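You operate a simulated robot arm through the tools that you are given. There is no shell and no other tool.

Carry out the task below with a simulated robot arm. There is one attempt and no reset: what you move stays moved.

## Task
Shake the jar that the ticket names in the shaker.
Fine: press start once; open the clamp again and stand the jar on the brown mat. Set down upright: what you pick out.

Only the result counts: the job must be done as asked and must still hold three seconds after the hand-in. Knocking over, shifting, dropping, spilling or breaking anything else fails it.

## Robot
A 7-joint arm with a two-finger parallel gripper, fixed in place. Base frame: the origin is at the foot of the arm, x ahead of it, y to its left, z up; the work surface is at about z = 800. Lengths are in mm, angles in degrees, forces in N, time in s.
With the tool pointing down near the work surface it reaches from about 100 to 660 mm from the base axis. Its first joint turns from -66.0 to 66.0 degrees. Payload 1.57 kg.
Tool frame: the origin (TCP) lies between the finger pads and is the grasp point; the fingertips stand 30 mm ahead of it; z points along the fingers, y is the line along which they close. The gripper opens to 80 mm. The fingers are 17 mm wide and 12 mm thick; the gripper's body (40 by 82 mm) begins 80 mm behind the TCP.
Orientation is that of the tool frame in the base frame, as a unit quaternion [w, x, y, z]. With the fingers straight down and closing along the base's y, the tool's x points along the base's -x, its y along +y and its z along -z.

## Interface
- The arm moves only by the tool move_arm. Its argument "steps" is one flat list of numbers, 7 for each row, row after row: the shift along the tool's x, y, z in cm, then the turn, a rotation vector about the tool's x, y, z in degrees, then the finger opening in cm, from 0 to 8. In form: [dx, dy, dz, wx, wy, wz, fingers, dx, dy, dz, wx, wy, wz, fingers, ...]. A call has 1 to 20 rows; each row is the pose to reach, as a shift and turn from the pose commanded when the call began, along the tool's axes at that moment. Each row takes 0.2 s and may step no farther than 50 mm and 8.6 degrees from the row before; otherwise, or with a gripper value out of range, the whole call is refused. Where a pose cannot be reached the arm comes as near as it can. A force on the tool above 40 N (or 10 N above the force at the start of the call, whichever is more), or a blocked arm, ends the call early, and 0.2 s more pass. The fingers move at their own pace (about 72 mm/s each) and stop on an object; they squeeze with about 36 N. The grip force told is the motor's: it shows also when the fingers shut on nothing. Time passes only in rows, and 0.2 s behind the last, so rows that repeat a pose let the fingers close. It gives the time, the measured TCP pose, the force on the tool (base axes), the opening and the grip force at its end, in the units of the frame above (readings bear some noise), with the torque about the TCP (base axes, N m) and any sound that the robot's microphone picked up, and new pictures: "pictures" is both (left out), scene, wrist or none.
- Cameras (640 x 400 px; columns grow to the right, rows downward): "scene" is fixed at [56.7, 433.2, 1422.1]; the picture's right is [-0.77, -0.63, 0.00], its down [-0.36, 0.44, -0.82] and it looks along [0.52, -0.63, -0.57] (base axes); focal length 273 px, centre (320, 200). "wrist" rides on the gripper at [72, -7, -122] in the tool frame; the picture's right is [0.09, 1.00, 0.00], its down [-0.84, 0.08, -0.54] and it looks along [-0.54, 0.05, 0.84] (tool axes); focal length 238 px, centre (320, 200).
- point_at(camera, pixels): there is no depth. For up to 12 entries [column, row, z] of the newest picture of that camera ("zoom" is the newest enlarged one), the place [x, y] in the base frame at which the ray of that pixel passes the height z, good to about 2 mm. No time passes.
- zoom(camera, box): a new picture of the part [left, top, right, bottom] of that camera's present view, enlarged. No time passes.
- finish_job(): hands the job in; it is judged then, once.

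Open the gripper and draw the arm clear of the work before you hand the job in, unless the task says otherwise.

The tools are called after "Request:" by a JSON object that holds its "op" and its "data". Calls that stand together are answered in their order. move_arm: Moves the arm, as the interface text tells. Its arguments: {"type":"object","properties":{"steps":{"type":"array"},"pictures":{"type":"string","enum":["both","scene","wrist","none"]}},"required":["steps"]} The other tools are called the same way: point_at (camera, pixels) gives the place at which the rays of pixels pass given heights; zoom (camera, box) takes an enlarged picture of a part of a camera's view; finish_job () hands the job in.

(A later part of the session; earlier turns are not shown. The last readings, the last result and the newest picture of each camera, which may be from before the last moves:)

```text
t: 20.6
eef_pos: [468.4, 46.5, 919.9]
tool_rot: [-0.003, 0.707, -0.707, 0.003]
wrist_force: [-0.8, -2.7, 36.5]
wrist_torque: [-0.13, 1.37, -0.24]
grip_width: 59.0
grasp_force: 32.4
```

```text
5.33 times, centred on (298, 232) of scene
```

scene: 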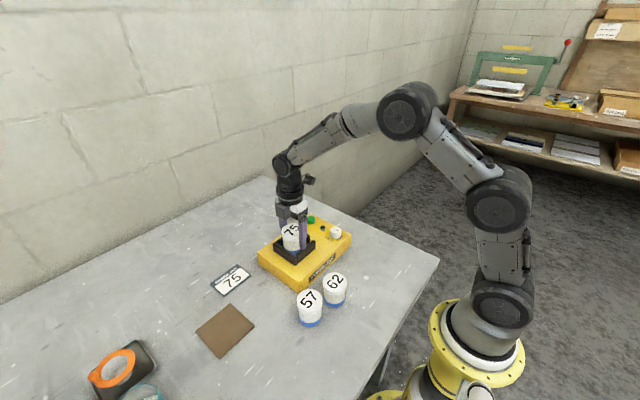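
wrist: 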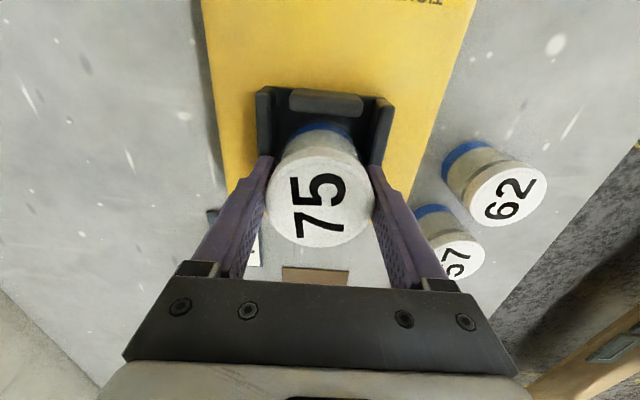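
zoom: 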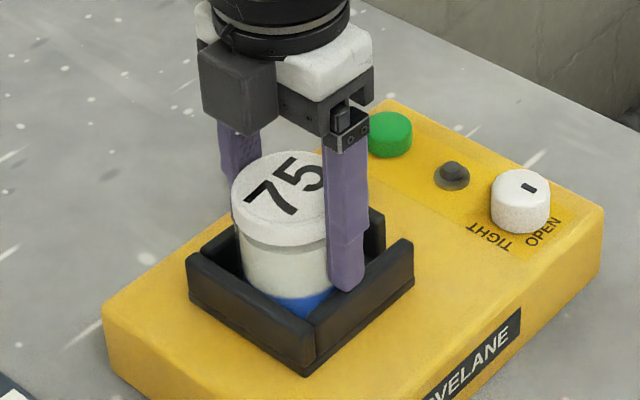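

The call ended on contact: 36 N up with a torque implying a lever of about -37 mm in x. That puts the -x fingertip on its wall top at z≈890, with the jar base already near the floor. I back up 1 cm and recentre.

Request:
{"op": "move_arm", "data": {"steps": [0, 0, -0.5, 0, 0, 0, 3, 0, 0, -1.0, 0, 0, 0, 3, 0, 0, -1.0, 0, 0, 0, 3]}}

Request:
{"op": "zoom", "data": {"camera": "wrist", "box": [220, 80, 420, 230]}}

Request:
{"op": "zoom", "data": {"camera": "scene", "box": [270, 210, 334, 260]}}

```text
t: 21.4
eef_pos: [463.5, 47.3, 924.9]
tool_rot: [-0.002, -0.707, 0.708, 0.003]
wrist_force: [-0.6, -0.4, -1.0]
wrist_torque: [0.02, -0.01, 0.01]
grip_width: 58.8
grasp_force: 36.1
```

scene: 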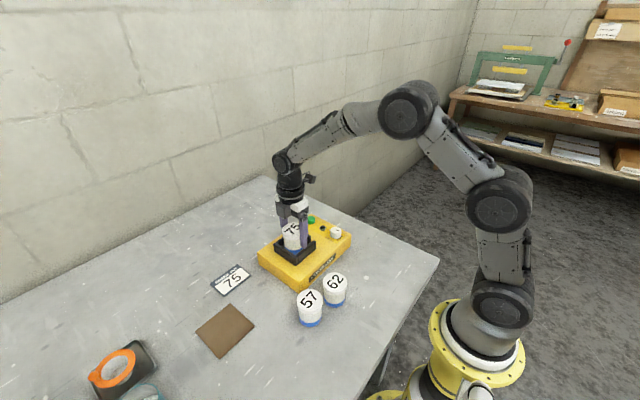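
wrist: 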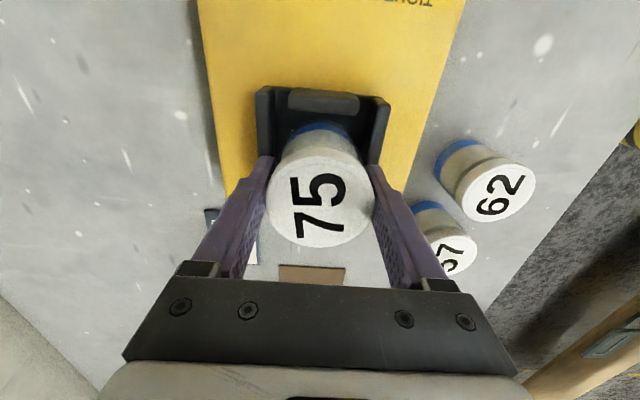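

```text
2.67 times, centred on (320, 155) of wrist
```

zoom: 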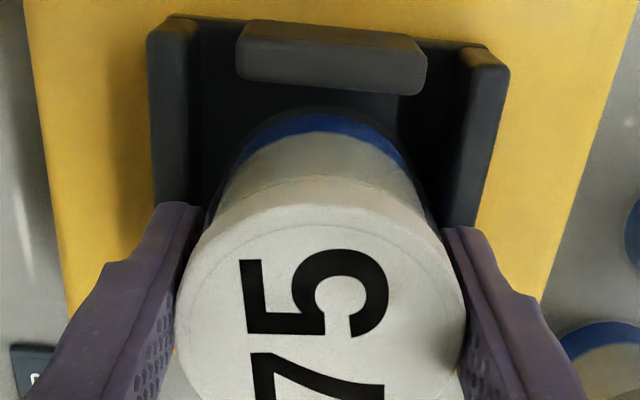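

```text
8.00 times, centred on (302, 235) of scene
```

zoom: 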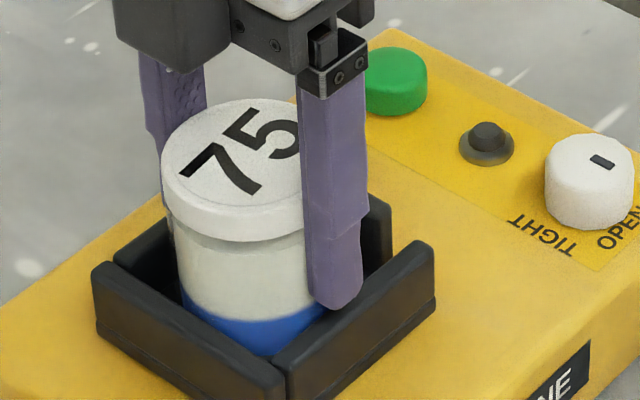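

Back at z 924.9 with no contact force; the lid sits a little higher in the grip, so the jar base had touched the floor. I now lower in 1 mm steps to find light contact.

Request:
{"op": "move_arm", "data": {"steps": [0, 0, 0.1, 0, 0, 0, 3, 0, -0.05, 0.2, 0, 0, 0, 3, 0, -0.05, 0.25, 0, 0, 0, 3, 0, -0.05, 0.25, 0, 0, 0, 3], "pictures": "none"}}

Request:
{"op": "move_arm", "data": {"steps": [0, 0, 0.1, 0, 0, 0, 3, 0, 0, 0.1, 0, 0, 0, 3], "pictures": "none"}}

```text
t: 22.4
eef_pos: [465.7, 46.8, 923.7]
tool_rot: [0.0, 0.707, -0.707, 0.0]
wrist_force: [-0.1, 0.1, -1.8]
wrist_torque: [0.01, 0.02, 0.02]
grip_width: 58.8
grasp_force: 36.5
```

```text
t: 23.0
eef_pos: [465.2, 48.1, 921.9]
tool_rot: [0.0, 0.708, -0.707, 0.0]
wrist_force: [0.8, 0.3, -1.9]
wrist_torque: [0.02, 0.04, 0.01]
grip_width: 58.9
grasp_force: 36.0
```

At z≈922 there is still no contact (-1.9 N, just the jar's weight). I continue down one millimetre at a time.

Request:
{"op": "move_arm", "data": {"steps": [0, 0, 0.1, 0, 0, 0, 3, 0, 0, 0.1, 0, 0, 0, 3], "pictures": "none"}}

Request:
{"op": "move_arm", "data": {"steps": [0, 0, 0.1, 0, 0, 0, 3, 0, 0, 0.1, 0, 0, 0, 3]}}

Request:
{"op": "zoom", "data": {"camera": "scene", "box": [270, 210, 334, 260]}}

```text
t: 23.6
eef_pos: [465.9, 46.9, 920.8]
tool_rot: [0.0, -0.707, 0.707, 0.0]
wrist_force: [-0.4, 0.3, -1.9]
wrist_torque: [-0.01, 0.0, -0.02]
grip_width: 58.9
grasp_force: 36.2
```

```text
t: 24.2
eef_pos: [464.8, 47.3, 919.7]
tool_rot: [0.0, -0.707, 0.707, 0.0]
wrist_force: [0.0, -0.4, -1.9]
wrist_torque: [-0.03, 0.01, 0.02]
grip_width: 58.9
grasp_force: 36.0
```

scene: 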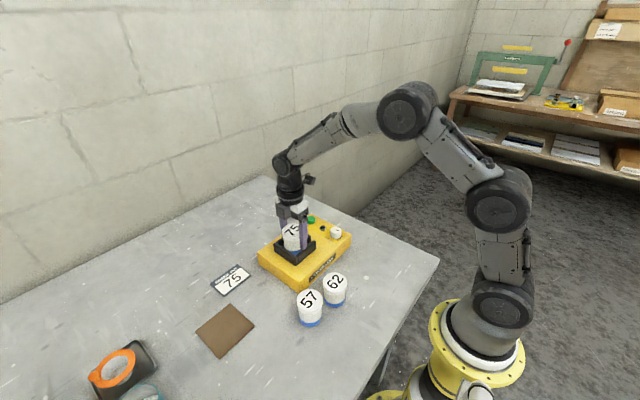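
wrist: 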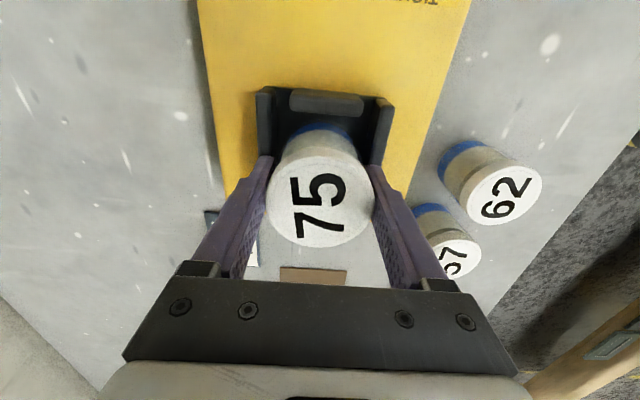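

```text
8.00 times, centred on (302, 235) of scene
```

zoom: 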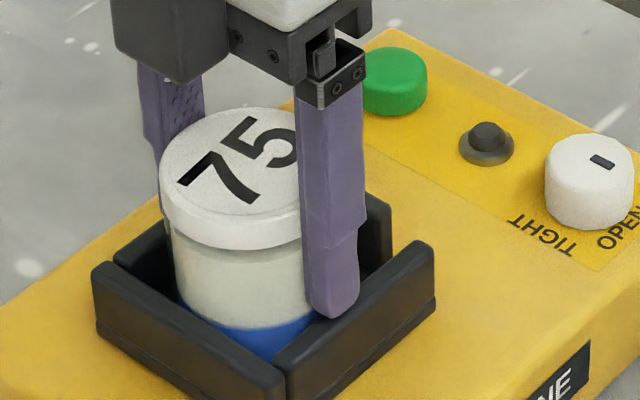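

Still free at 919.7, so I keep stepping down.

Request:
{"op": "move_arm", "data": {"steps": [0, 0, 0.1, 0, 0, 0, 3, 0, 0, 0.1, 0, 0, 0, 3], "pictures": "none"}}

Request:
{"op": "move_arm", "data": {"steps": [0, 0, 0.1, 0, 0, 0, 3, 0, 0, 0.1, 0, 0, 0, 3], "pictures": "none"}}

Request:
{"op": "move_arm", "data": {"steps": [0, 0, 0.1, 0, 0, 0, 3, 0, 0, 0.1, 0, 0, 0, 3]}}

Request:
{"op": "zoom", "data": {"camera": "scene", "box": [270, 210, 334, 260]}}

```text
t: 24.8
eef_pos: [464.8, 46.8, 919.3]
tool_rot: [0.0, -0.707, 0.707, -0.001]
wrist_force: [0.3, -0.7, 2.4]
wrist_torque: [0.07, -0.01, 0.01]
grip_width: 58.6
grasp_force: 36.1
```

```text
t: 25.4
eef_pos: [465.6, 46.8, 919.6]
tool_rot: [-0.001, 0.707, -0.707, 0.001]
wrist_force: [-0.4, -1.6, 12.2]
wrist_torque: [0.15, 0.34, 0.01]
grip_width: 59.0
grasp_force: 36.2
```

```text
t: 26.0
eef_pos: [466.4, 47.6, 919.4]
tool_rot: [-0.002, 0.707, -0.707, 0.002]
wrist_force: [-0.5, -1.8, 24.7]
wrist_torque: [0.09, 0.84, 0.04]
grip_width: 58.5
grasp_force: 36.1
```

scene: 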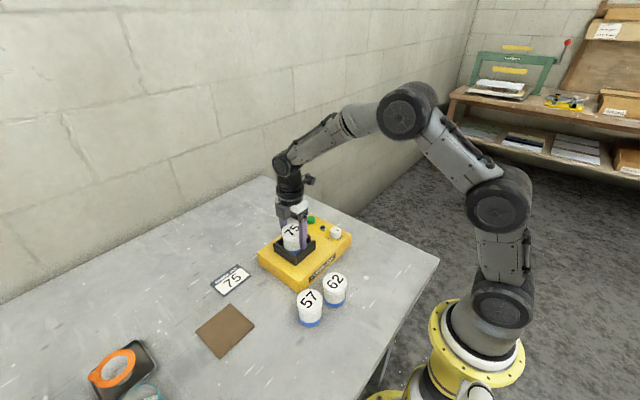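
wrist: 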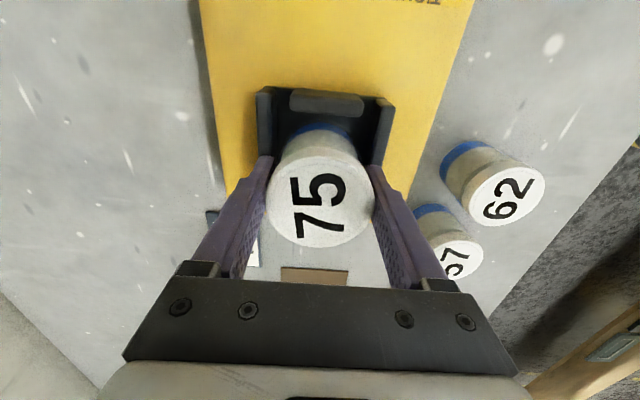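

```text
8.00 times, centred on (302, 235) of scene
```

zoom: 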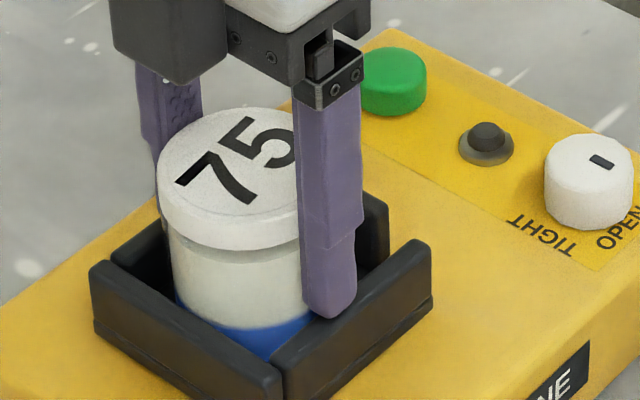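

First light contact came at z≈919.4 with no torque (the jar on the floor), and pushing further only loads the -x finger. I raise 2 mm back to light contact, then open the fingers slightly to release.

Request:
{"op": "move_arm", "data": {"steps": [0, 0, -0.1, 0, 0, 0, 3, 0, 0, -0.2, 0, 0, 0, 3, 0, 0, -0.2, 0, 0, 0, 3], "pictures": "none"}}

Request:
{"op": "move_arm", "data": {"steps": [0, 0, 0, 0, 0, 0, 6.2, 0, 0, 0, 0, 0, 0, 6.4, 0, 0, 0, 0, 0, 0, 6.6, 0, 0, 0, 0, 0, 0, 6.6]}}

Request:
{"op": "zoom", "data": {"camera": "scene", "box": [270, 210, 334, 260]}}

Request:
{"op": "zoom", "data": {"camera": "wrist", "box": [220, 80, 420, 230]}}

```text
t: 26.8
eef_pos: [465.3, 47.9, 918.9]
tool_rot: [0.001, -0.707, 0.707, -0.001]
wrist_force: [-0.3, -0.5, 18.1]
wrist_torque: [0.31, -0.1, -0.08]
grip_width: 59.0
grasp_force: 36.2
```

```text
t: 27.8
eef_pos: [464.8, 47.0, 918.4]
tool_rot: [0.0, 0.707, -0.707, 0.0]
wrist_force: [0.1, 0.8, 15.9]
wrist_torque: [0.02, -0.07, 0.06]
grip_width: 59.5
grasp_force: 0.1
```

scene: 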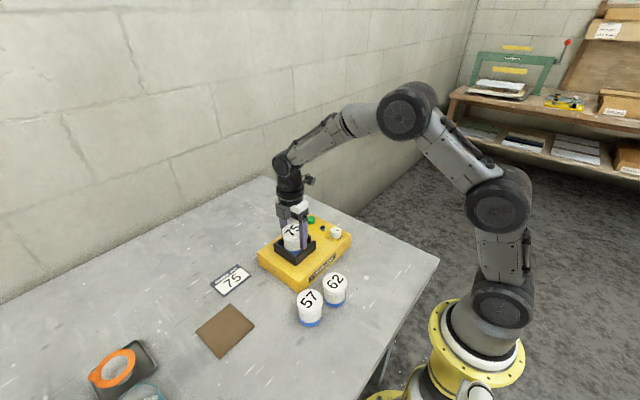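
wrist: 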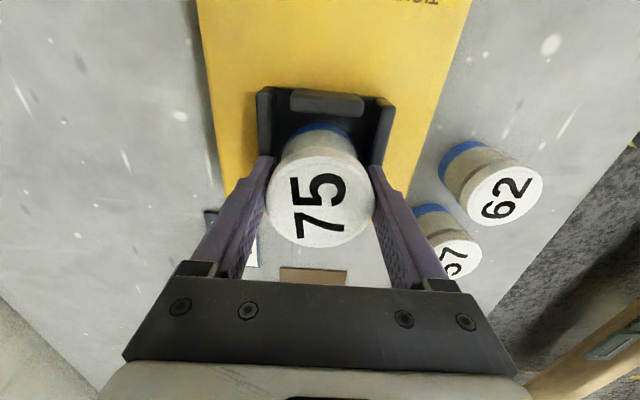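

```text
8.00 times, centred on (302, 235) of scene
```

zoom: 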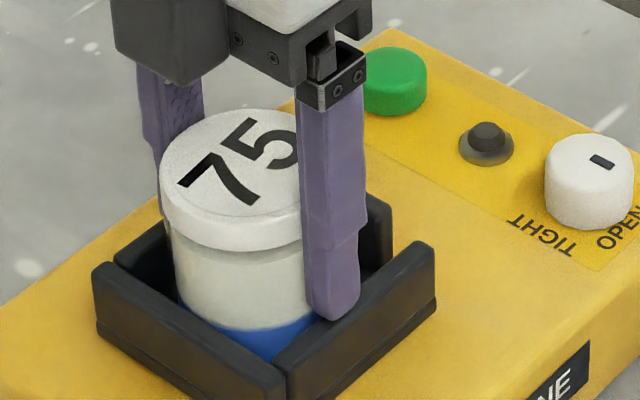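

```text
2.67 times, centred on (320, 155) of wrist
```

zoom: 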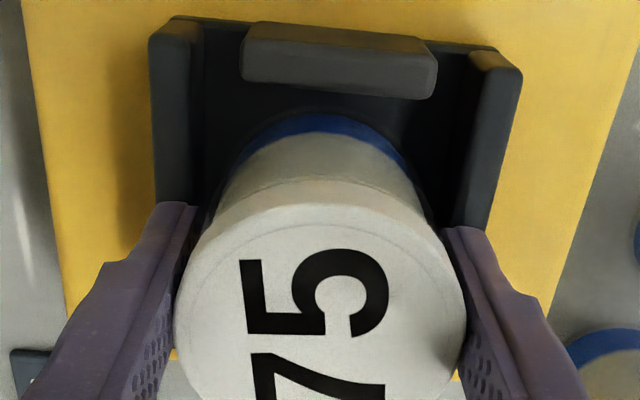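

The fingers stopped at 59.5 mm, so their tips are caught between the walls' inner edges, but the grip force is 0 and the jar is free. I raise a few millimetres with a slack opening, then open fully above the walls.

Request:
{"op": "move_arm", "data": {"steps": [0, 0, -0.1, 0, 0, 0, 5.97, 0, 0, -0.2, 0, 0, 0, 5.97, 0, 0, -0.3, 0, 0, 0, 5.97, 0, 0, -0.4, 0, 0, 0, 5.97, 0, 0, -0.4, 0, 0, 0, 5.97], "pictures": "wrist"}}

Request:
{"op": "zoom", "data": {"camera": "scene", "box": [270, 210, 334, 260]}}

```text
t: 29.0
eef_pos: [465.4, 46.2, 922.5]
tool_rot: [0.0, -0.707, 0.707, 0.0]
wrist_force: [-0.6, -0.1, -0.7]
wrist_torque: [0.02, -0.04, -0.01]
grip_width: 59.7
grasp_force: 0.1
```

wrist: 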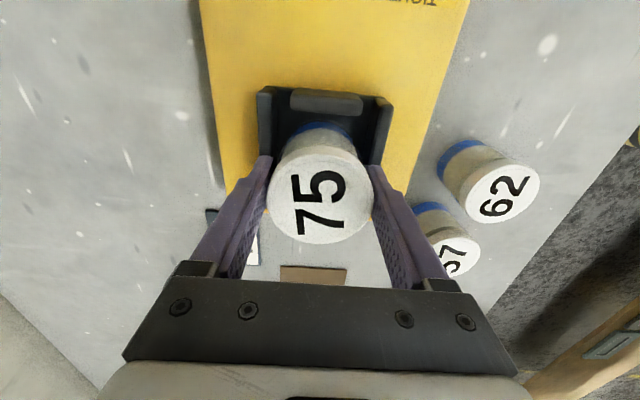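

```text
8.00 times, centred on (302, 235) of scene
```

zoom: 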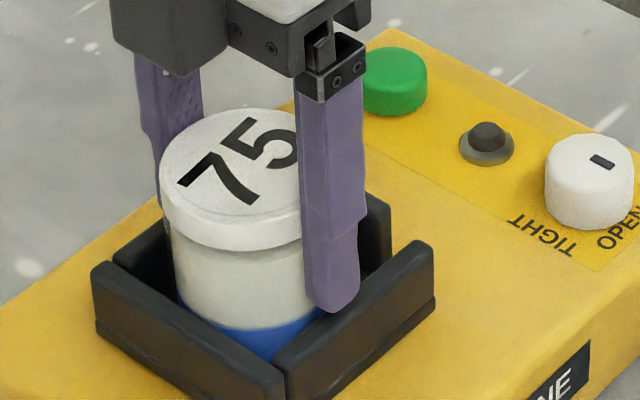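

The gripper rose 4 mm while the jar stayed down in the pocket. I now open wider and rise straight up, clear of the jar.

Request:
{"op": "move_arm", "data": {"steps": [0, 0, -0.2, 0, 0, 0, 6.4, 0, 0, -0.4, 0, 0, 0, 7.4, 0, 0, -0.6, 0, 0, 0, 7.6, 0, 0, -2, 0, 0, 0, 7.6, 0, 0, -5, 0, 0, 0, 7.6, 0, 0, -8, 0, 0, 0, 7.6, 0, 0, -8, 0, 0, 0, 7.6]}}

Request:
{"op": "zoom", "data": {"camera": "scene", "box": [260, 205, 356, 280]}}

Request:
{"op": "zoom", "data": {"camera": "wrist", "box": [220, 60, 420, 210]}}

```text
t: 30.6
eef_pos: [465.8, 46.7, 1002.4]
tool_rot: [0.0, 0.707, -0.707, 0.001]
wrist_force: [0.6, 0.3, -0.3]
wrist_torque: [-0.03, 0.01, 0.0]
grip_width: 75.9
grasp_force: 0.1
```

scene: 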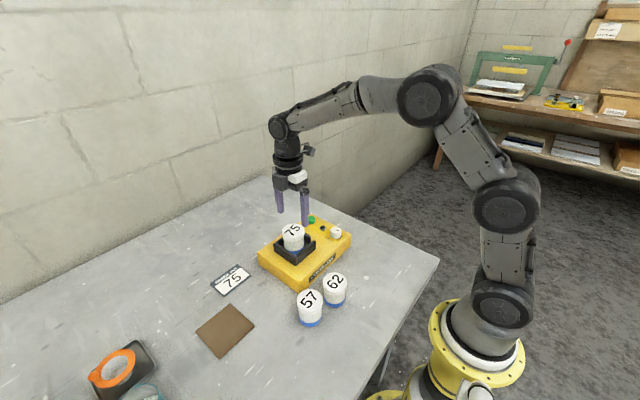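
wrist: 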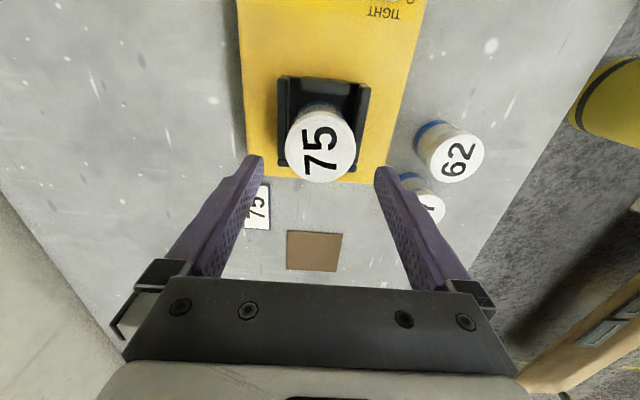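

```text
5.33 times, centred on (308, 242) of scene
```

zoom: 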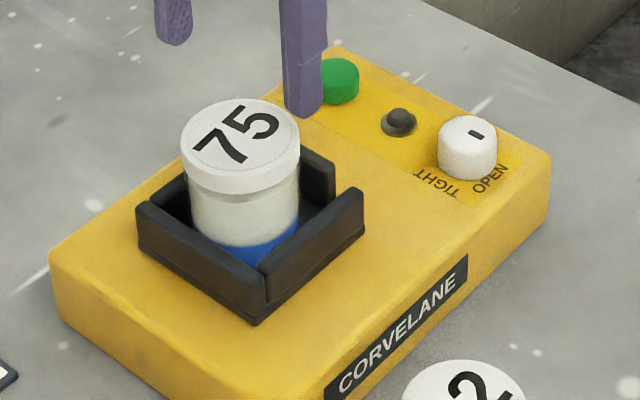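

```text
2.67 times, centred on (320, 135) of wrist
```

zoom: 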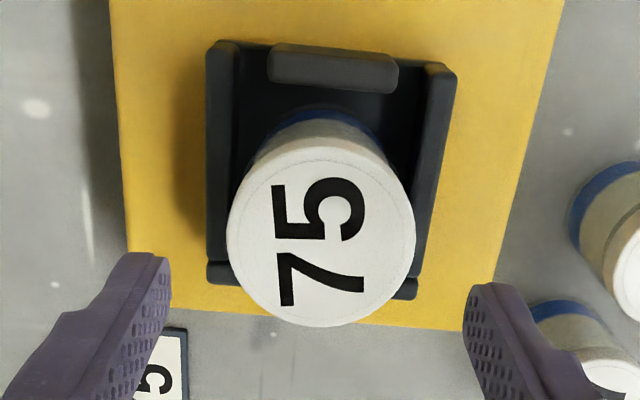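

Jar 75 sits upright in the tray. The knob mark points to OPEN (towards -x), and TIGHT is a quarter turn clockwise from above, towards +y. I move over the knob at about (412,-80) and look down.

Request:
{"op": "move_arm", "data": {"steps": [3.2, 1.3, 0, 0, 0, 0, 7.6, 6.4, 2.6, 0, 0, 0, 0, 7.6, 9.6, 4, 0, 0, 0, 0, 7.6, 12.7, 5.3, 0, 0, 0, 0, 7.6, 12.7, 5.3, 3, 0, 0, 0, 7.6, 12.7, 5.3, 4.5, 0, 0, 0, 7.6, 12.7, 5.3, 4.5, 0, 0, 0, 7.6]}}

Request:
{"op": "zoom", "data": {"camera": "wrist", "box": [220, 80, 420, 230]}}

Request:
{"op": "zoom", "data": {"camera": "scene", "box": [280, 200, 360, 260]}}

```text
t: 32.2
eef_pos: [413.2, -79.8, 957.0]
tool_rot: [0.0, 0.707, -0.707, 0.0]
wrist_force: [-0.6, 0.8, 0.0]
wrist_torque: [0.01, -0.01, 0.0]
grip_width: 76.0
grasp_force: 0.0
```

scene: 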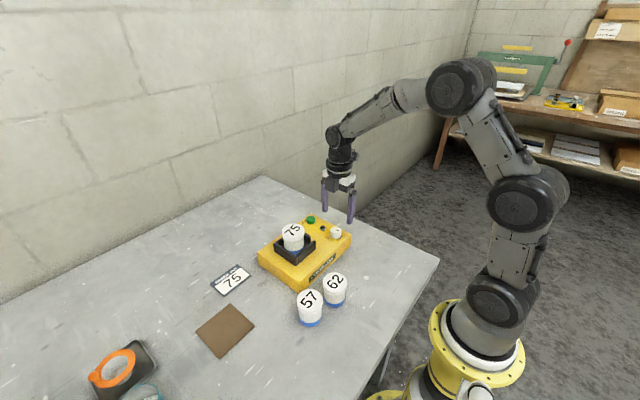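
wrist: 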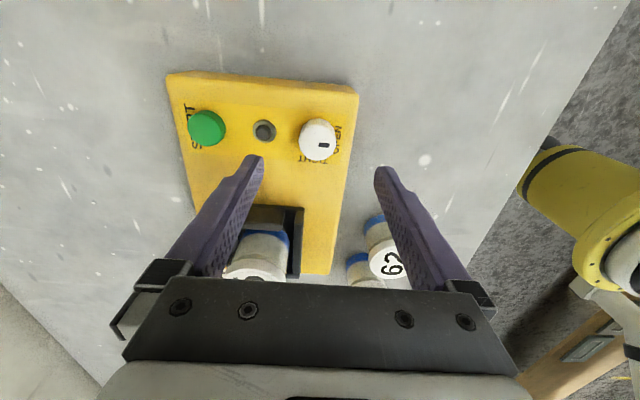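

```text
2.67 times, centred on (320, 155) of wrist
```

zoom: 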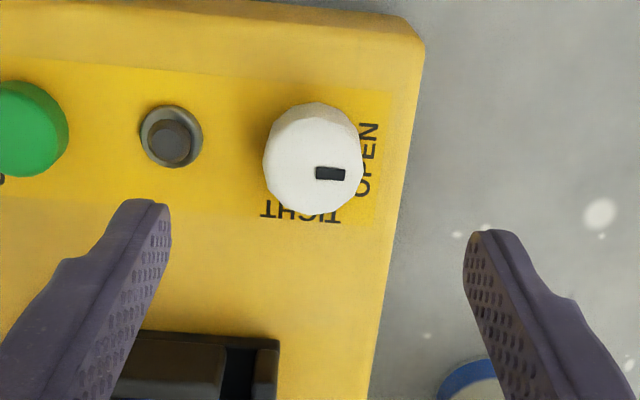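

```text
6.67 times, centred on (320, 230) of scene
```

zoom: 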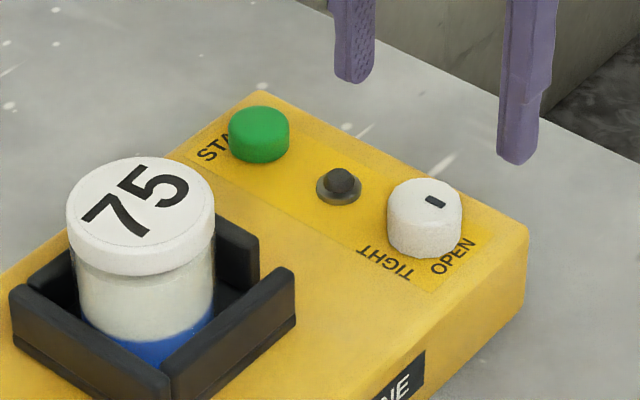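

The knob's top face is centred near zoom (313,163), with its mark at (330,173) pointing to OPEN. I triangulate the knob and the button.

Request:
{"op": "point_at", "data": {"camera": "wrist", "pixels": [[317.4, 141.5, 870], [317.4, 141.5, 880], [317.4, 141.5, 890], [298.6, 141, 880], [356, 141, 880], [336, 141, 880], [206, 129, 870], [206, 129, 880], [264.5, 133, 865]]}}

Request:
{"op": "point_at", "data": {"camera": "scene", "pixels": [[335.7, 230.2, 870], [335.7, 230.2, 880], [335.7, 230.2, 890], [311, 219, 865], [311, 219, 870], [311, 219, 880]]}}

```text
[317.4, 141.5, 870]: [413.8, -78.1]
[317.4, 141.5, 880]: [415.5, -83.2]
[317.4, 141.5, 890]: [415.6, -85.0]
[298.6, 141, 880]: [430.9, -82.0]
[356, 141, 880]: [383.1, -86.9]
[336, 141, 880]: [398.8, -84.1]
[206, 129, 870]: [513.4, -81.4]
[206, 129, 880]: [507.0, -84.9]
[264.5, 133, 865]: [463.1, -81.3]
```

```text
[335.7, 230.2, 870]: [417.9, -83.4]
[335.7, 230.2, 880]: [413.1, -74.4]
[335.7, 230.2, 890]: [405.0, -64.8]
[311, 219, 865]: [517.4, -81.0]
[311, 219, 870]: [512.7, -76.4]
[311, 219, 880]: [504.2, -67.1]
```

The knob is at about (415,-80) with its top near z 873 and is 32 mm wide; the button is at about (514,-80). I narrow the fingers to 46 mm so they clear the lamp at x≈463, and descend to tips at about z 862.

Request:
{"op": "move_arm", "data": {"steps": [0, -0.2, 0, 0, 0, 0, 4.6, 0, -0.2, 0, 0, 0, 0, 4.6, 0, -0.2, 2, 0, 0, 0, 4.6, 0, -0.2, 4, 0, 0, 0, 4.6, 0, -0.2, 5.5, 0, 0, 0, 4.6, 0, -0.2, 6.3, 0, 0, 0, 4.6, 0, -0.2, 6.3, 0, 0, 0, 4.6]}}

Request:
{"op": "zoom", "data": {"camera": "wrist", "box": [220, 80, 420, 230]}}

Request:
{"op": "zoom", "data": {"camera": "scene", "box": [300, 195, 364, 245]}}

```text
t: 33.8
eef_pos: [414.0, -80.9, 893.2]
tool_rot: [-0.001, 0.707, -0.707, 0.0]
wrist_force: [0.3, 0.5, -0.4]
wrist_torque: [-0.02, -0.02, -0.02]
grip_width: 46.3
grasp_force: 0.0
```

scene: 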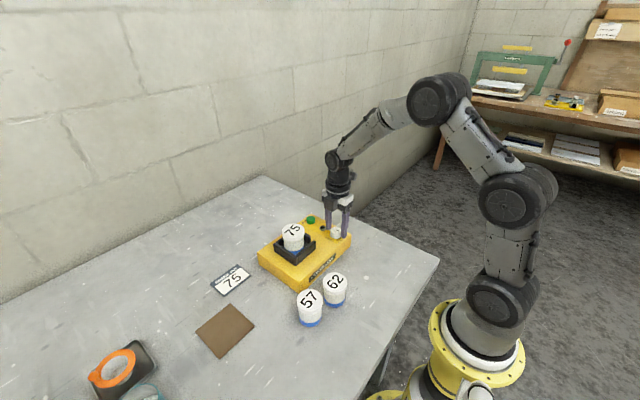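
wrist: 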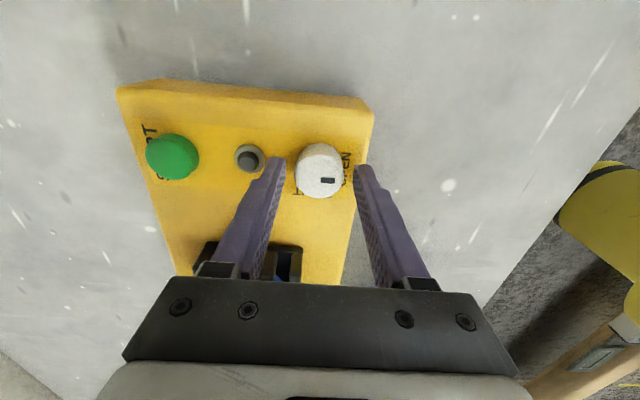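

```text
2.67 times, centred on (320, 155) of wrist
```

zoom: 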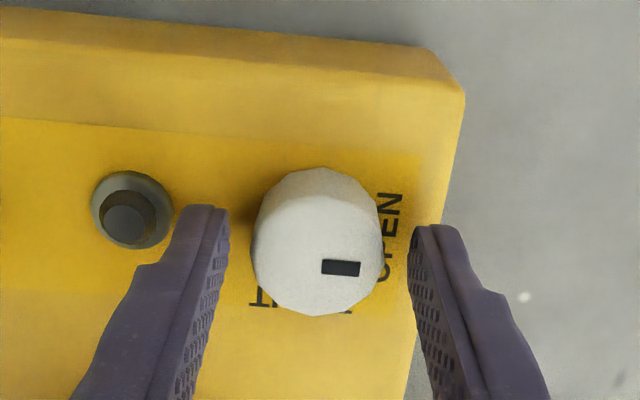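

```text
8.00 times, centred on (332, 220) of scene
```

zoom: 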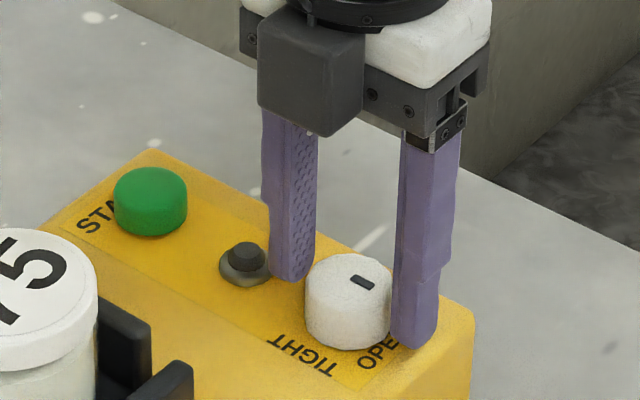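

The fingers straddle the knob without touching it. I check the knob's centre at its top height.

Request:
{"op": "point_at", "data": {"camera": "zoom", "pixels": [[317, 250, 873], [252, 245, 873], [384, 245, 873], [317, 195, 873], [317, 315, 873], [317, 250, 868]]}}

```text
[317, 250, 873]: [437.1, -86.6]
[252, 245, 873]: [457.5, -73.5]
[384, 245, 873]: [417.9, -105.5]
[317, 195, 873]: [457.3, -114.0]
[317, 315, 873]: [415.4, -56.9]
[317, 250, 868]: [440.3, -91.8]
```

That used the scene zoom instead; I repeat with wrist pixels.

Request:
{"op": "point_at", "data": {"camera": "wrist", "pixels": [[318.9, 173.5, 873], [294.5, 172, 873], [344, 172, 873], [318.9, 153, 873], [318.9, 198, 873]]}}

```text
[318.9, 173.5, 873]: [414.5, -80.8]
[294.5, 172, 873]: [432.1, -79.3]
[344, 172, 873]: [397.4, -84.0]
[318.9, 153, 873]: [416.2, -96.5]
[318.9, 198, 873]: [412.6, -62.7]
```

The knob centre (414.6,-81) matches the TCP. I lower 3 mm more and close on it.

Request:
{"op": "move_arm", "data": {"steps": [0, 0, 0.3, 0, 0, 0, 4.6, 0, 0, 0.3, 0, 0, 0, 3.6, 0, 0, 0.3, 0, 0, 0, 2.5, 0, 0, 0.3, 0, 0, 0, 2.5, 0, 0, 0.3, 0, 0, 0, 2.5], "pictures": "wrist"}}

```text
t: 35.0
eef_pos: [414.4, -81.4, 890.9]
tool_rot: [0.0, -0.707, 0.707, -0.001]
wrist_force: [3.7, -0.6, -3.2]
wrist_torque: [-0.01, -0.15, 0.0]
grip_width: 33.2
grasp_force: 41.0
```

wrist: 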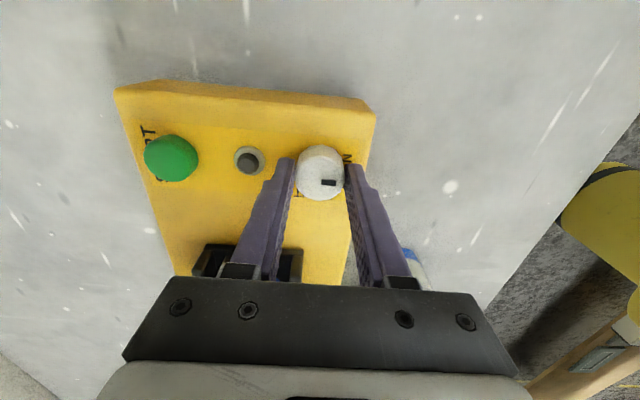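

The knob is gripped at 33.2 mm. I turn it clockwise (tool +z) towards TIGHT through 90°.

Request:
{"op": "move_arm", "data": {"steps": [0, 0, 0, 0, 0, 6, 2.5, 0, 0, 0, 0, 0, 13, 2.5, 0, 0, 0, 0, 0, 20, 2.5, 0, 0, 0, 0, 0, 27, 2.5, 0, 0, 0, 0, 0, 34, 2.5, 0, 0, 0, 0, 0, 41, 2.5, 0, 0, 0, 0, 0, 48, 2.5, 0, 0, 0, 0, 0, 55, 2.5, 0, 0, 0, 0, 0, 62, 2.5, 0, 0, 0, 0, 0, 69, 2.5, 0, 0, 0, 0, 0, 76, 2.5, 0, 0, 0, 0, 0, 83, 2.5, 0, 0, 0, 0, 0, 90, 2.5, 0, 0, 0, 0, 0, 90, 2.5]}}

Request:
{"op": "zoom", "data": {"camera": "wrist", "box": [220, 80, 420, 230]}}

Request:
{"op": "zoom", "data": {"camera": "scene", "box": [270, 200, 360, 260]}}

```text
t: 38.0
eef_pos: [414.5, -81.4, 892.8]
tool_rot: [-0.001, 0.0, 1.0, -0.001]
wrist_force: [7.3, -7.8, -9.0]
wrist_torque: [-0.2, -0.15, 0.06]
grip_width: 33.0
grasp_force: 41.2
```

scene: 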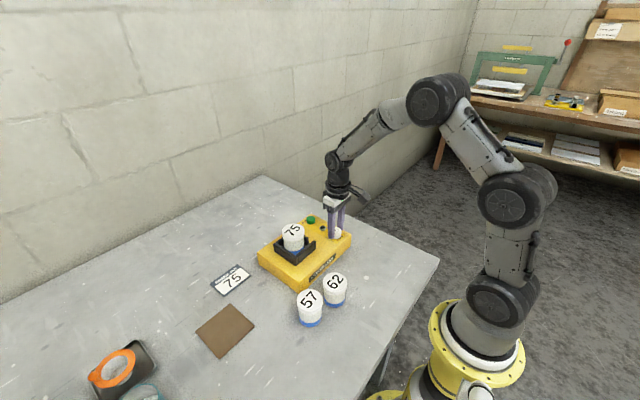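
wrist: 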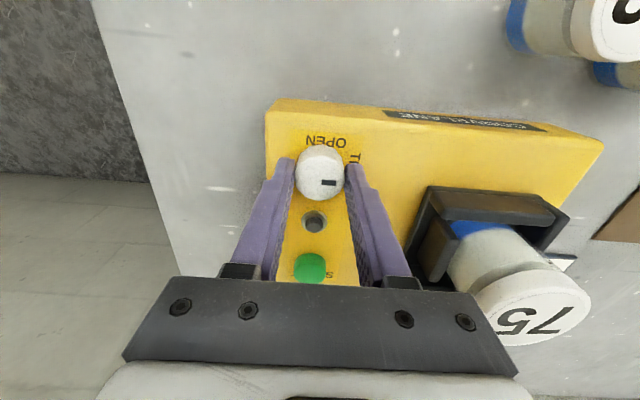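

```text
2.67 times, centred on (320, 155) of wrist
```

zoom: 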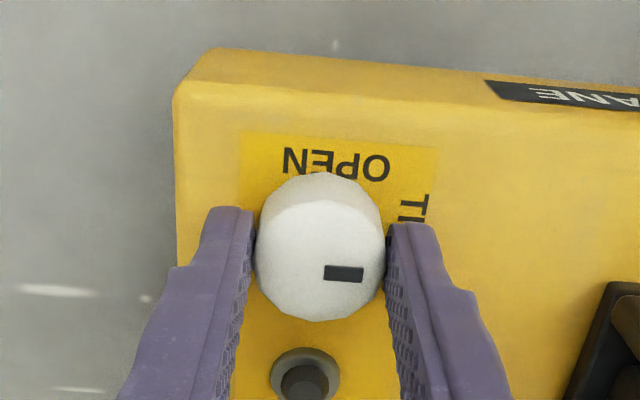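

```text
6.67 times, centred on (315, 230) of scene
```

zoom: 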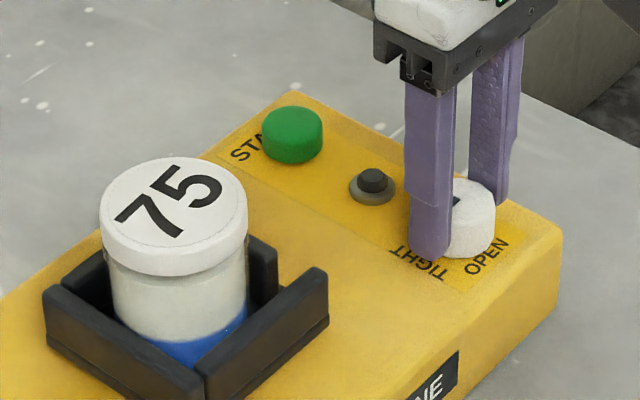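

The knob's mark now points to +y, at TIGHT. I open the fingers, rise, and look at the clamp jaw against the jar.

Request:
{"op": "move_arm", "data": {"steps": [0, 0, 0, 0, 0, 0, 3.6, 0, 0, 0, 0, 0, 0, 5, 0, 0, 0, 0, 0, 0, 5, 0, 0, -2, 0, 0, 0, 5, 0, 0, -5, 0, 0, 0, 5, 0, 0, -7, 0, 0, 0, 5, 0, 0, -7, 0, 0, 0, 5]}}

Request:
{"op": "zoom", "data": {"camera": "wrist", "box": [280, 100, 520, 250]}}

Request:
{"op": "zoom", "data": {"camera": "scene", "box": [270, 205, 350, 255]}}

```text
t: 39.6
eef_pos: [413.5, -81.0, 961.7]
tool_rot: [0.0, 0.0, 1.0, 0.001]
wrist_force: [-0.4, 0.2, 0.3]
wrist_torque: [-0.01, 0.0, -0.02]
grip_width: 50.2
grasp_force: 0.1
```

scene: 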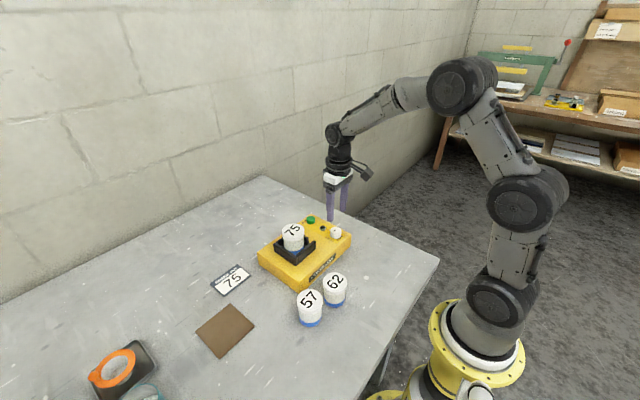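
wrist: 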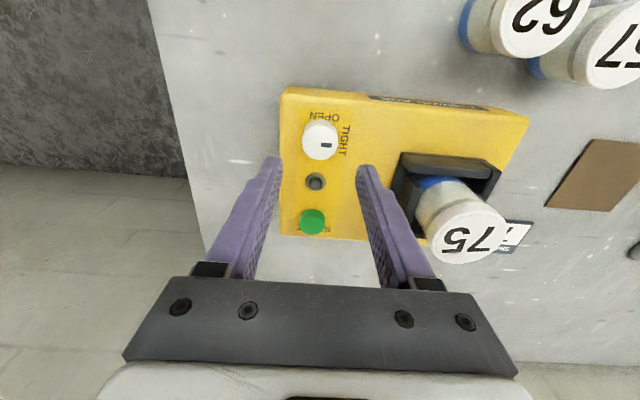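

```text
2.67 times, centred on (400, 175) of wrist
```

zoom: 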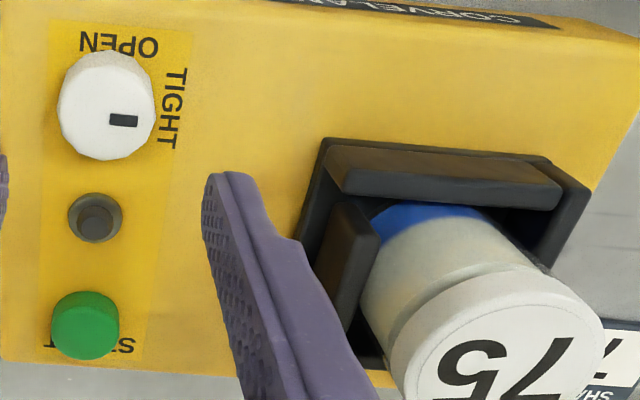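

```text
8.00 times, centred on (310, 230) of scene
```

zoom: 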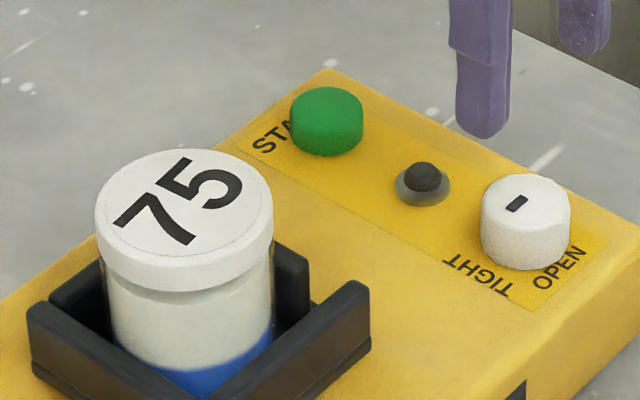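

The knob mark is at TIGHT and the jaw now rests against the jar. I refine the start button's location at about wrist (312,219).

Request:
{"op": "point_at", "data": {"camera": "wrist", "pixels": [[312.5, 220, 860], [312.5, 220, 866], [312.5, 220, 872]]}}

Request:
{"op": "point_at", "data": {"camera": "scene", "pixels": [[310.9, 218.8, 860], [310.9, 218.8, 866], [310.9, 218.8, 872]]}}

```text
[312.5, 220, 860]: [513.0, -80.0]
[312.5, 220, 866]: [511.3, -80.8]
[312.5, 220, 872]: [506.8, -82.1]
```

```text
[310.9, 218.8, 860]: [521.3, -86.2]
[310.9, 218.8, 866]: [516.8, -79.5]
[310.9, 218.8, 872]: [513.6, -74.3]
```

The button is at (514,-80), top near z 866. I close the fingers, move over it and come down to tips at about z 880, not yet touching.

Request:
{"op": "move_arm", "data": {"steps": [-3.4, 0.05, 0, 0, 0, 0, 2.5, -6.8, 0.1, 0, 0, 0, 0, 0, -10.05, 0.1, 0, 0, 0, 0, 0, -10.05, 0.1, 2.5, 0, 0, 0, 0, -10.05, 0.1, 5, 0, 0, 0, 0, -10.05, 0.1, 5, 0, 0, 0, 0]}}

Request:
{"op": "zoom", "data": {"camera": "scene", "box": [280, 195, 344, 245]}}

Request:
{"op": "zoom", "data": {"camera": "wrist", "box": [220, 80, 420, 230]}}

```text
t: 41.0
eef_pos: [514.7, -78.8, 911.9]
tool_rot: [0.0, 0.001, 1.0, 0.0]
wrist_force: [-0.1, 0.1, -0.5]
wrist_torque: [-0.01, -0.01, 0.0]
grip_width: 0.1
grasp_force: 21.4
```

scene: 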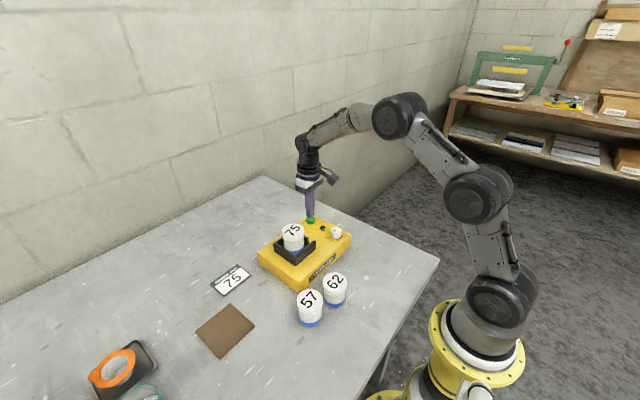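
wrist: 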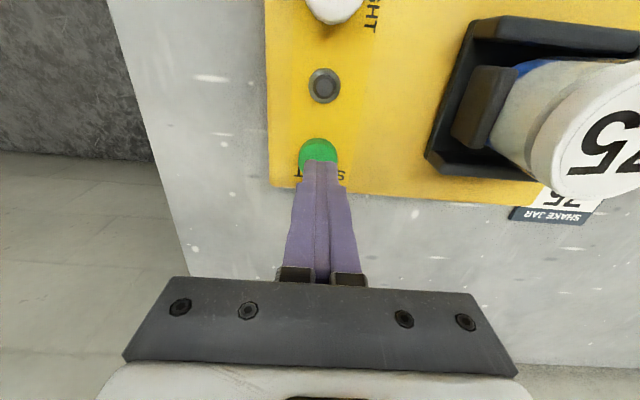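

```text
8.00 times, centred on (312, 220) of scene
```

zoom: 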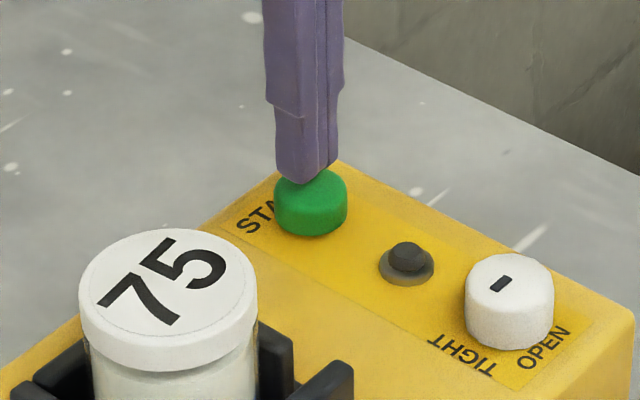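

```text
2.67 times, centred on (320, 155) of wrist
```

zoom: 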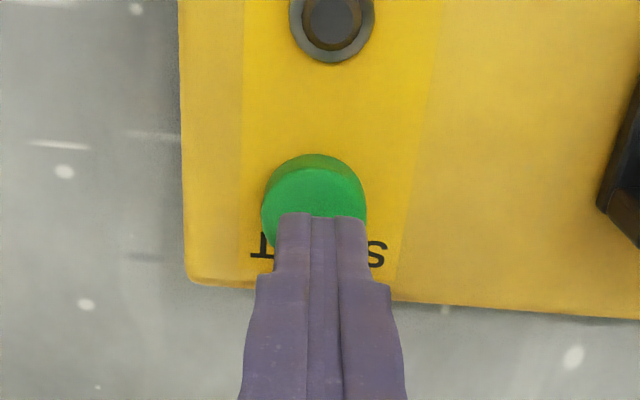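

I check the button centre against the finger axis from this nearer view.

Request:
{"op": "point_at", "data": {"camera": "wrist", "pixels": [[318, 144, 866], [318, 156, 866], [298.5, 157, 866], [337.5, 157, 866]]}}

```text
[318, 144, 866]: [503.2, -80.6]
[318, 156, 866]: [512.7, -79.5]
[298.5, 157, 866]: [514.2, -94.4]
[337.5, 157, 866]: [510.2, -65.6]
```

Aligned within about 2 mm. I lower to just around contact.

Request:
{"op": "move_arm", "data": {"steps": [0, 0, 0.6, 0, 0, 0, 0, 0, 0, 1.1, 0, 0, 0, 0, 0, 0, 1.4, 0, 0, 0, 0, 0, 0, 1.5, 0, 0, 0, 0], "pictures": "none"}}

```text
t: 42.0
eef_pos: [514.5, -78.2, 896.0]
tool_rot: [0.001, 0.0, 1.0, 0.001]
wrist_force: [0.2, 0.9, 3.2]
wrist_torque: [0.05, 0.01, -0.03]
grip_width: 0.0
grasp_force: 21.5
heard: click
```

A click was heard at light contact (3.2 N), so the button has been pressed. I retreat straight up and look at the lamp and the tray.

Request:
{"op": "move_arm", "data": {"steps": [0, 0, -1.5, 0, 0, 0, 0, 0, 0, -4.5, 0, 0, 0, 0, 0, 0, -7, 0, 0, 0, 0]}}

Request:
{"op": "zoom", "data": {"camera": "scene", "box": [270, 205, 350, 255]}}

```text
t: 42.8
eef_pos: [515.1, -79.5, 966.7]
tool_rot: [0.0, 0.0, 1.0, 0.0]
wrist_force: [0.4, -0.2, 0.0]
wrist_torque: [-0.02, 0.0, 0.02]
grip_width: 0.2
grasp_force: 21.4
```

scene: 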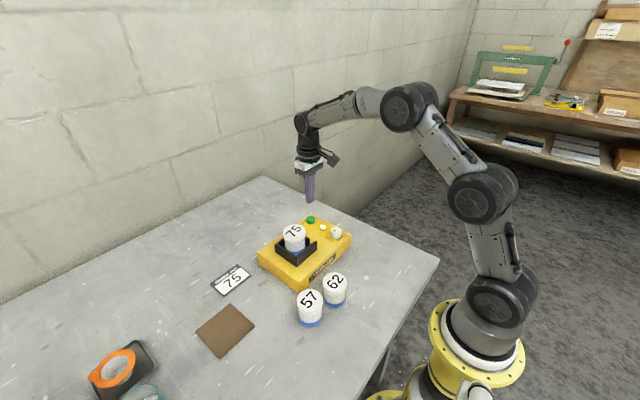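
wrist: 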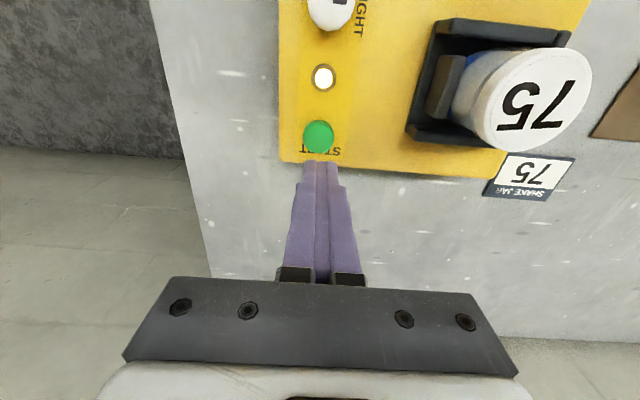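

```text
8.00 times, centred on (310, 230) of scene
```

zoom: 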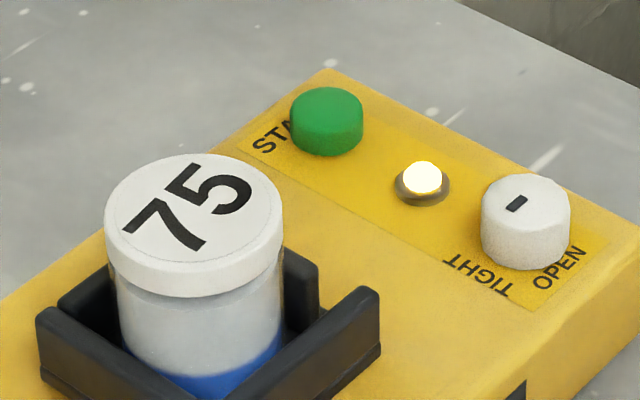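

The lamp is lit and the tray has shifted, so the shaker is running. I wait in place until the lamp goes out.

Request:
{"op": "move_arm", "data": {"steps": [0, 0, 0, 0, 0, 0, 0, 0, 0, 0, 0, 0, 0, 0, 0, 0, 0, 0, 0, 0, 0, 0, 0, 0, 0, 0, 0, 0, 0, 0, 0, 0, 0, 0, 0, 0, 0, 0, 0, 0, 0, 0, 0, 0, 0, 0, 0, 0, 0, 0, 0, 0, 0, 0, 0, 0, 0, 0, 0, 0, 0, 0, 0, 0, 0, 0, 0, 0, 0, 0, 0, 0, 0, 0, 0, 0, 0, 0, 0, 0, 0, 0, 0, 0, 0, 0, 0, 0, 0, 0, 0]}}

Request:
{"op": "zoom", "data": {"camera": "scene", "box": [270, 205, 350, 255]}}

```text
t: 45.6
eef_pos: [514.1, -79.0, 965.9]
tool_rot: [-0.001, 0.0, 1.0, 0.0]
wrist_force: [0.0, -0.2, -0.2]
wrist_torque: [-0.03, 0.02, 0.01]
grip_width: 0.2
grasp_force: 21.2
```

scene: 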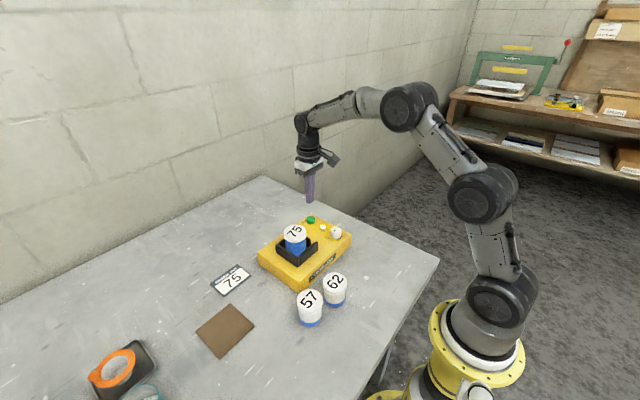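
wrist: 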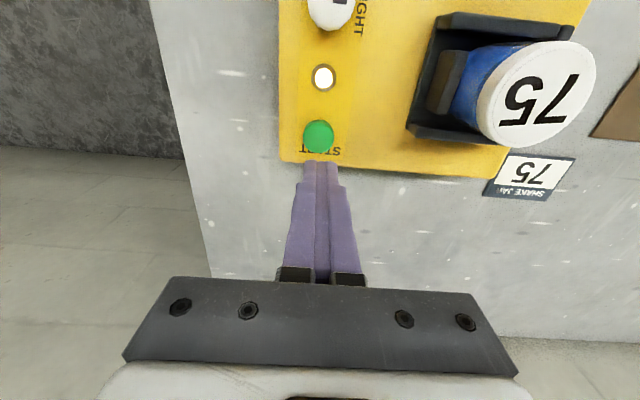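

```text
8.00 times, centred on (310, 230) of scene
```

zoom: 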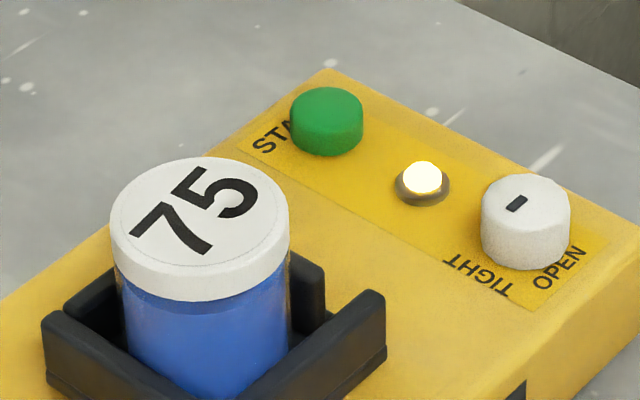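

The contents are now mixed blue, but the lamp is still lit and the tray is still moving. I wait longer.

Request:
{"op": "move_arm", "data": {"steps": [0, 0, 0, 0, 0, 0, 0, 0, 0, 0, 0, 0, 0, 0, 0, 0, 0, 0, 0, 0, 0, 0, 0, 0, 0, 0, 0, 0, 0, 0, 0, 0, 0, 0, 0, 0, 0, 0, 0, 0, 0, 0, 0, 0, 0, 0, 0, 0, 0, 0, 0, 0, 0, 0, 0, 0, 0, 0, 0, 0, 0, 0, 0, 0, 0, 0, 0, 0, 0, 0, 0, 0, 0, 0, 0, 0, 0, 0, 0, 0, 0, 0, 0, 0, 0, 0, 0, 0, 0, 0, 0]}}

Request:
{"op": "zoom", "data": {"camera": "scene", "box": [270, 205, 350, 255]}}

```text
t: 48.4
eef_pos: [515.0, -78.5, 966.1]
tool_rot: [0.001, 0.0, 1.0, 0.0]
wrist_force: [0.6, -0.9, 0.0]
wrist_torque: [0.01, 0.0, -0.01]
grip_width: 0.2
grasp_force: 21.3
```

scene: 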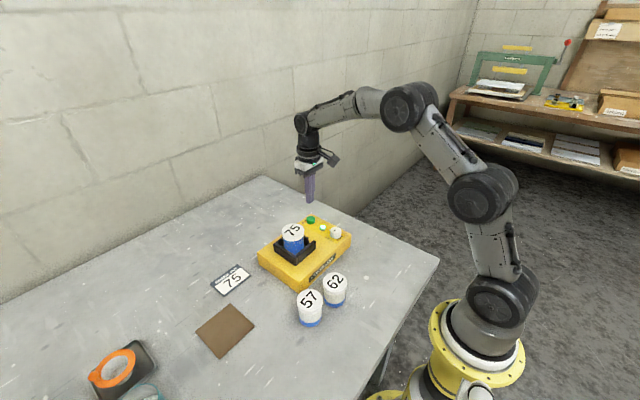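
wrist: 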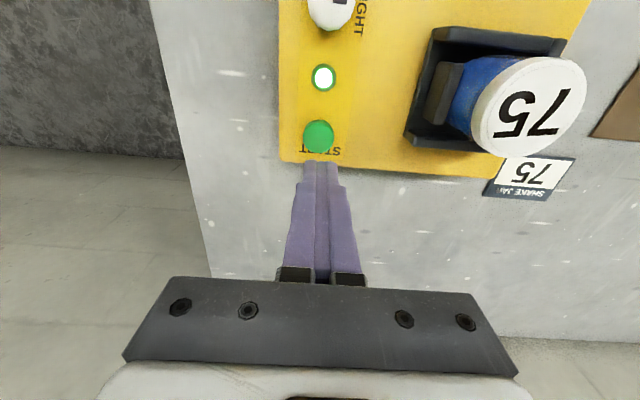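

```text
8.00 times, centred on (310, 230) of scene
```

zoom: 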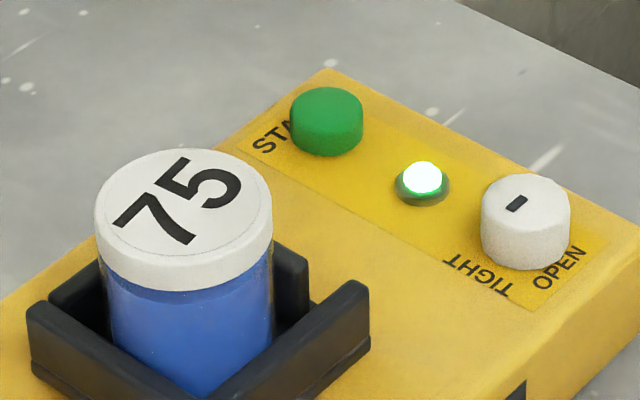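

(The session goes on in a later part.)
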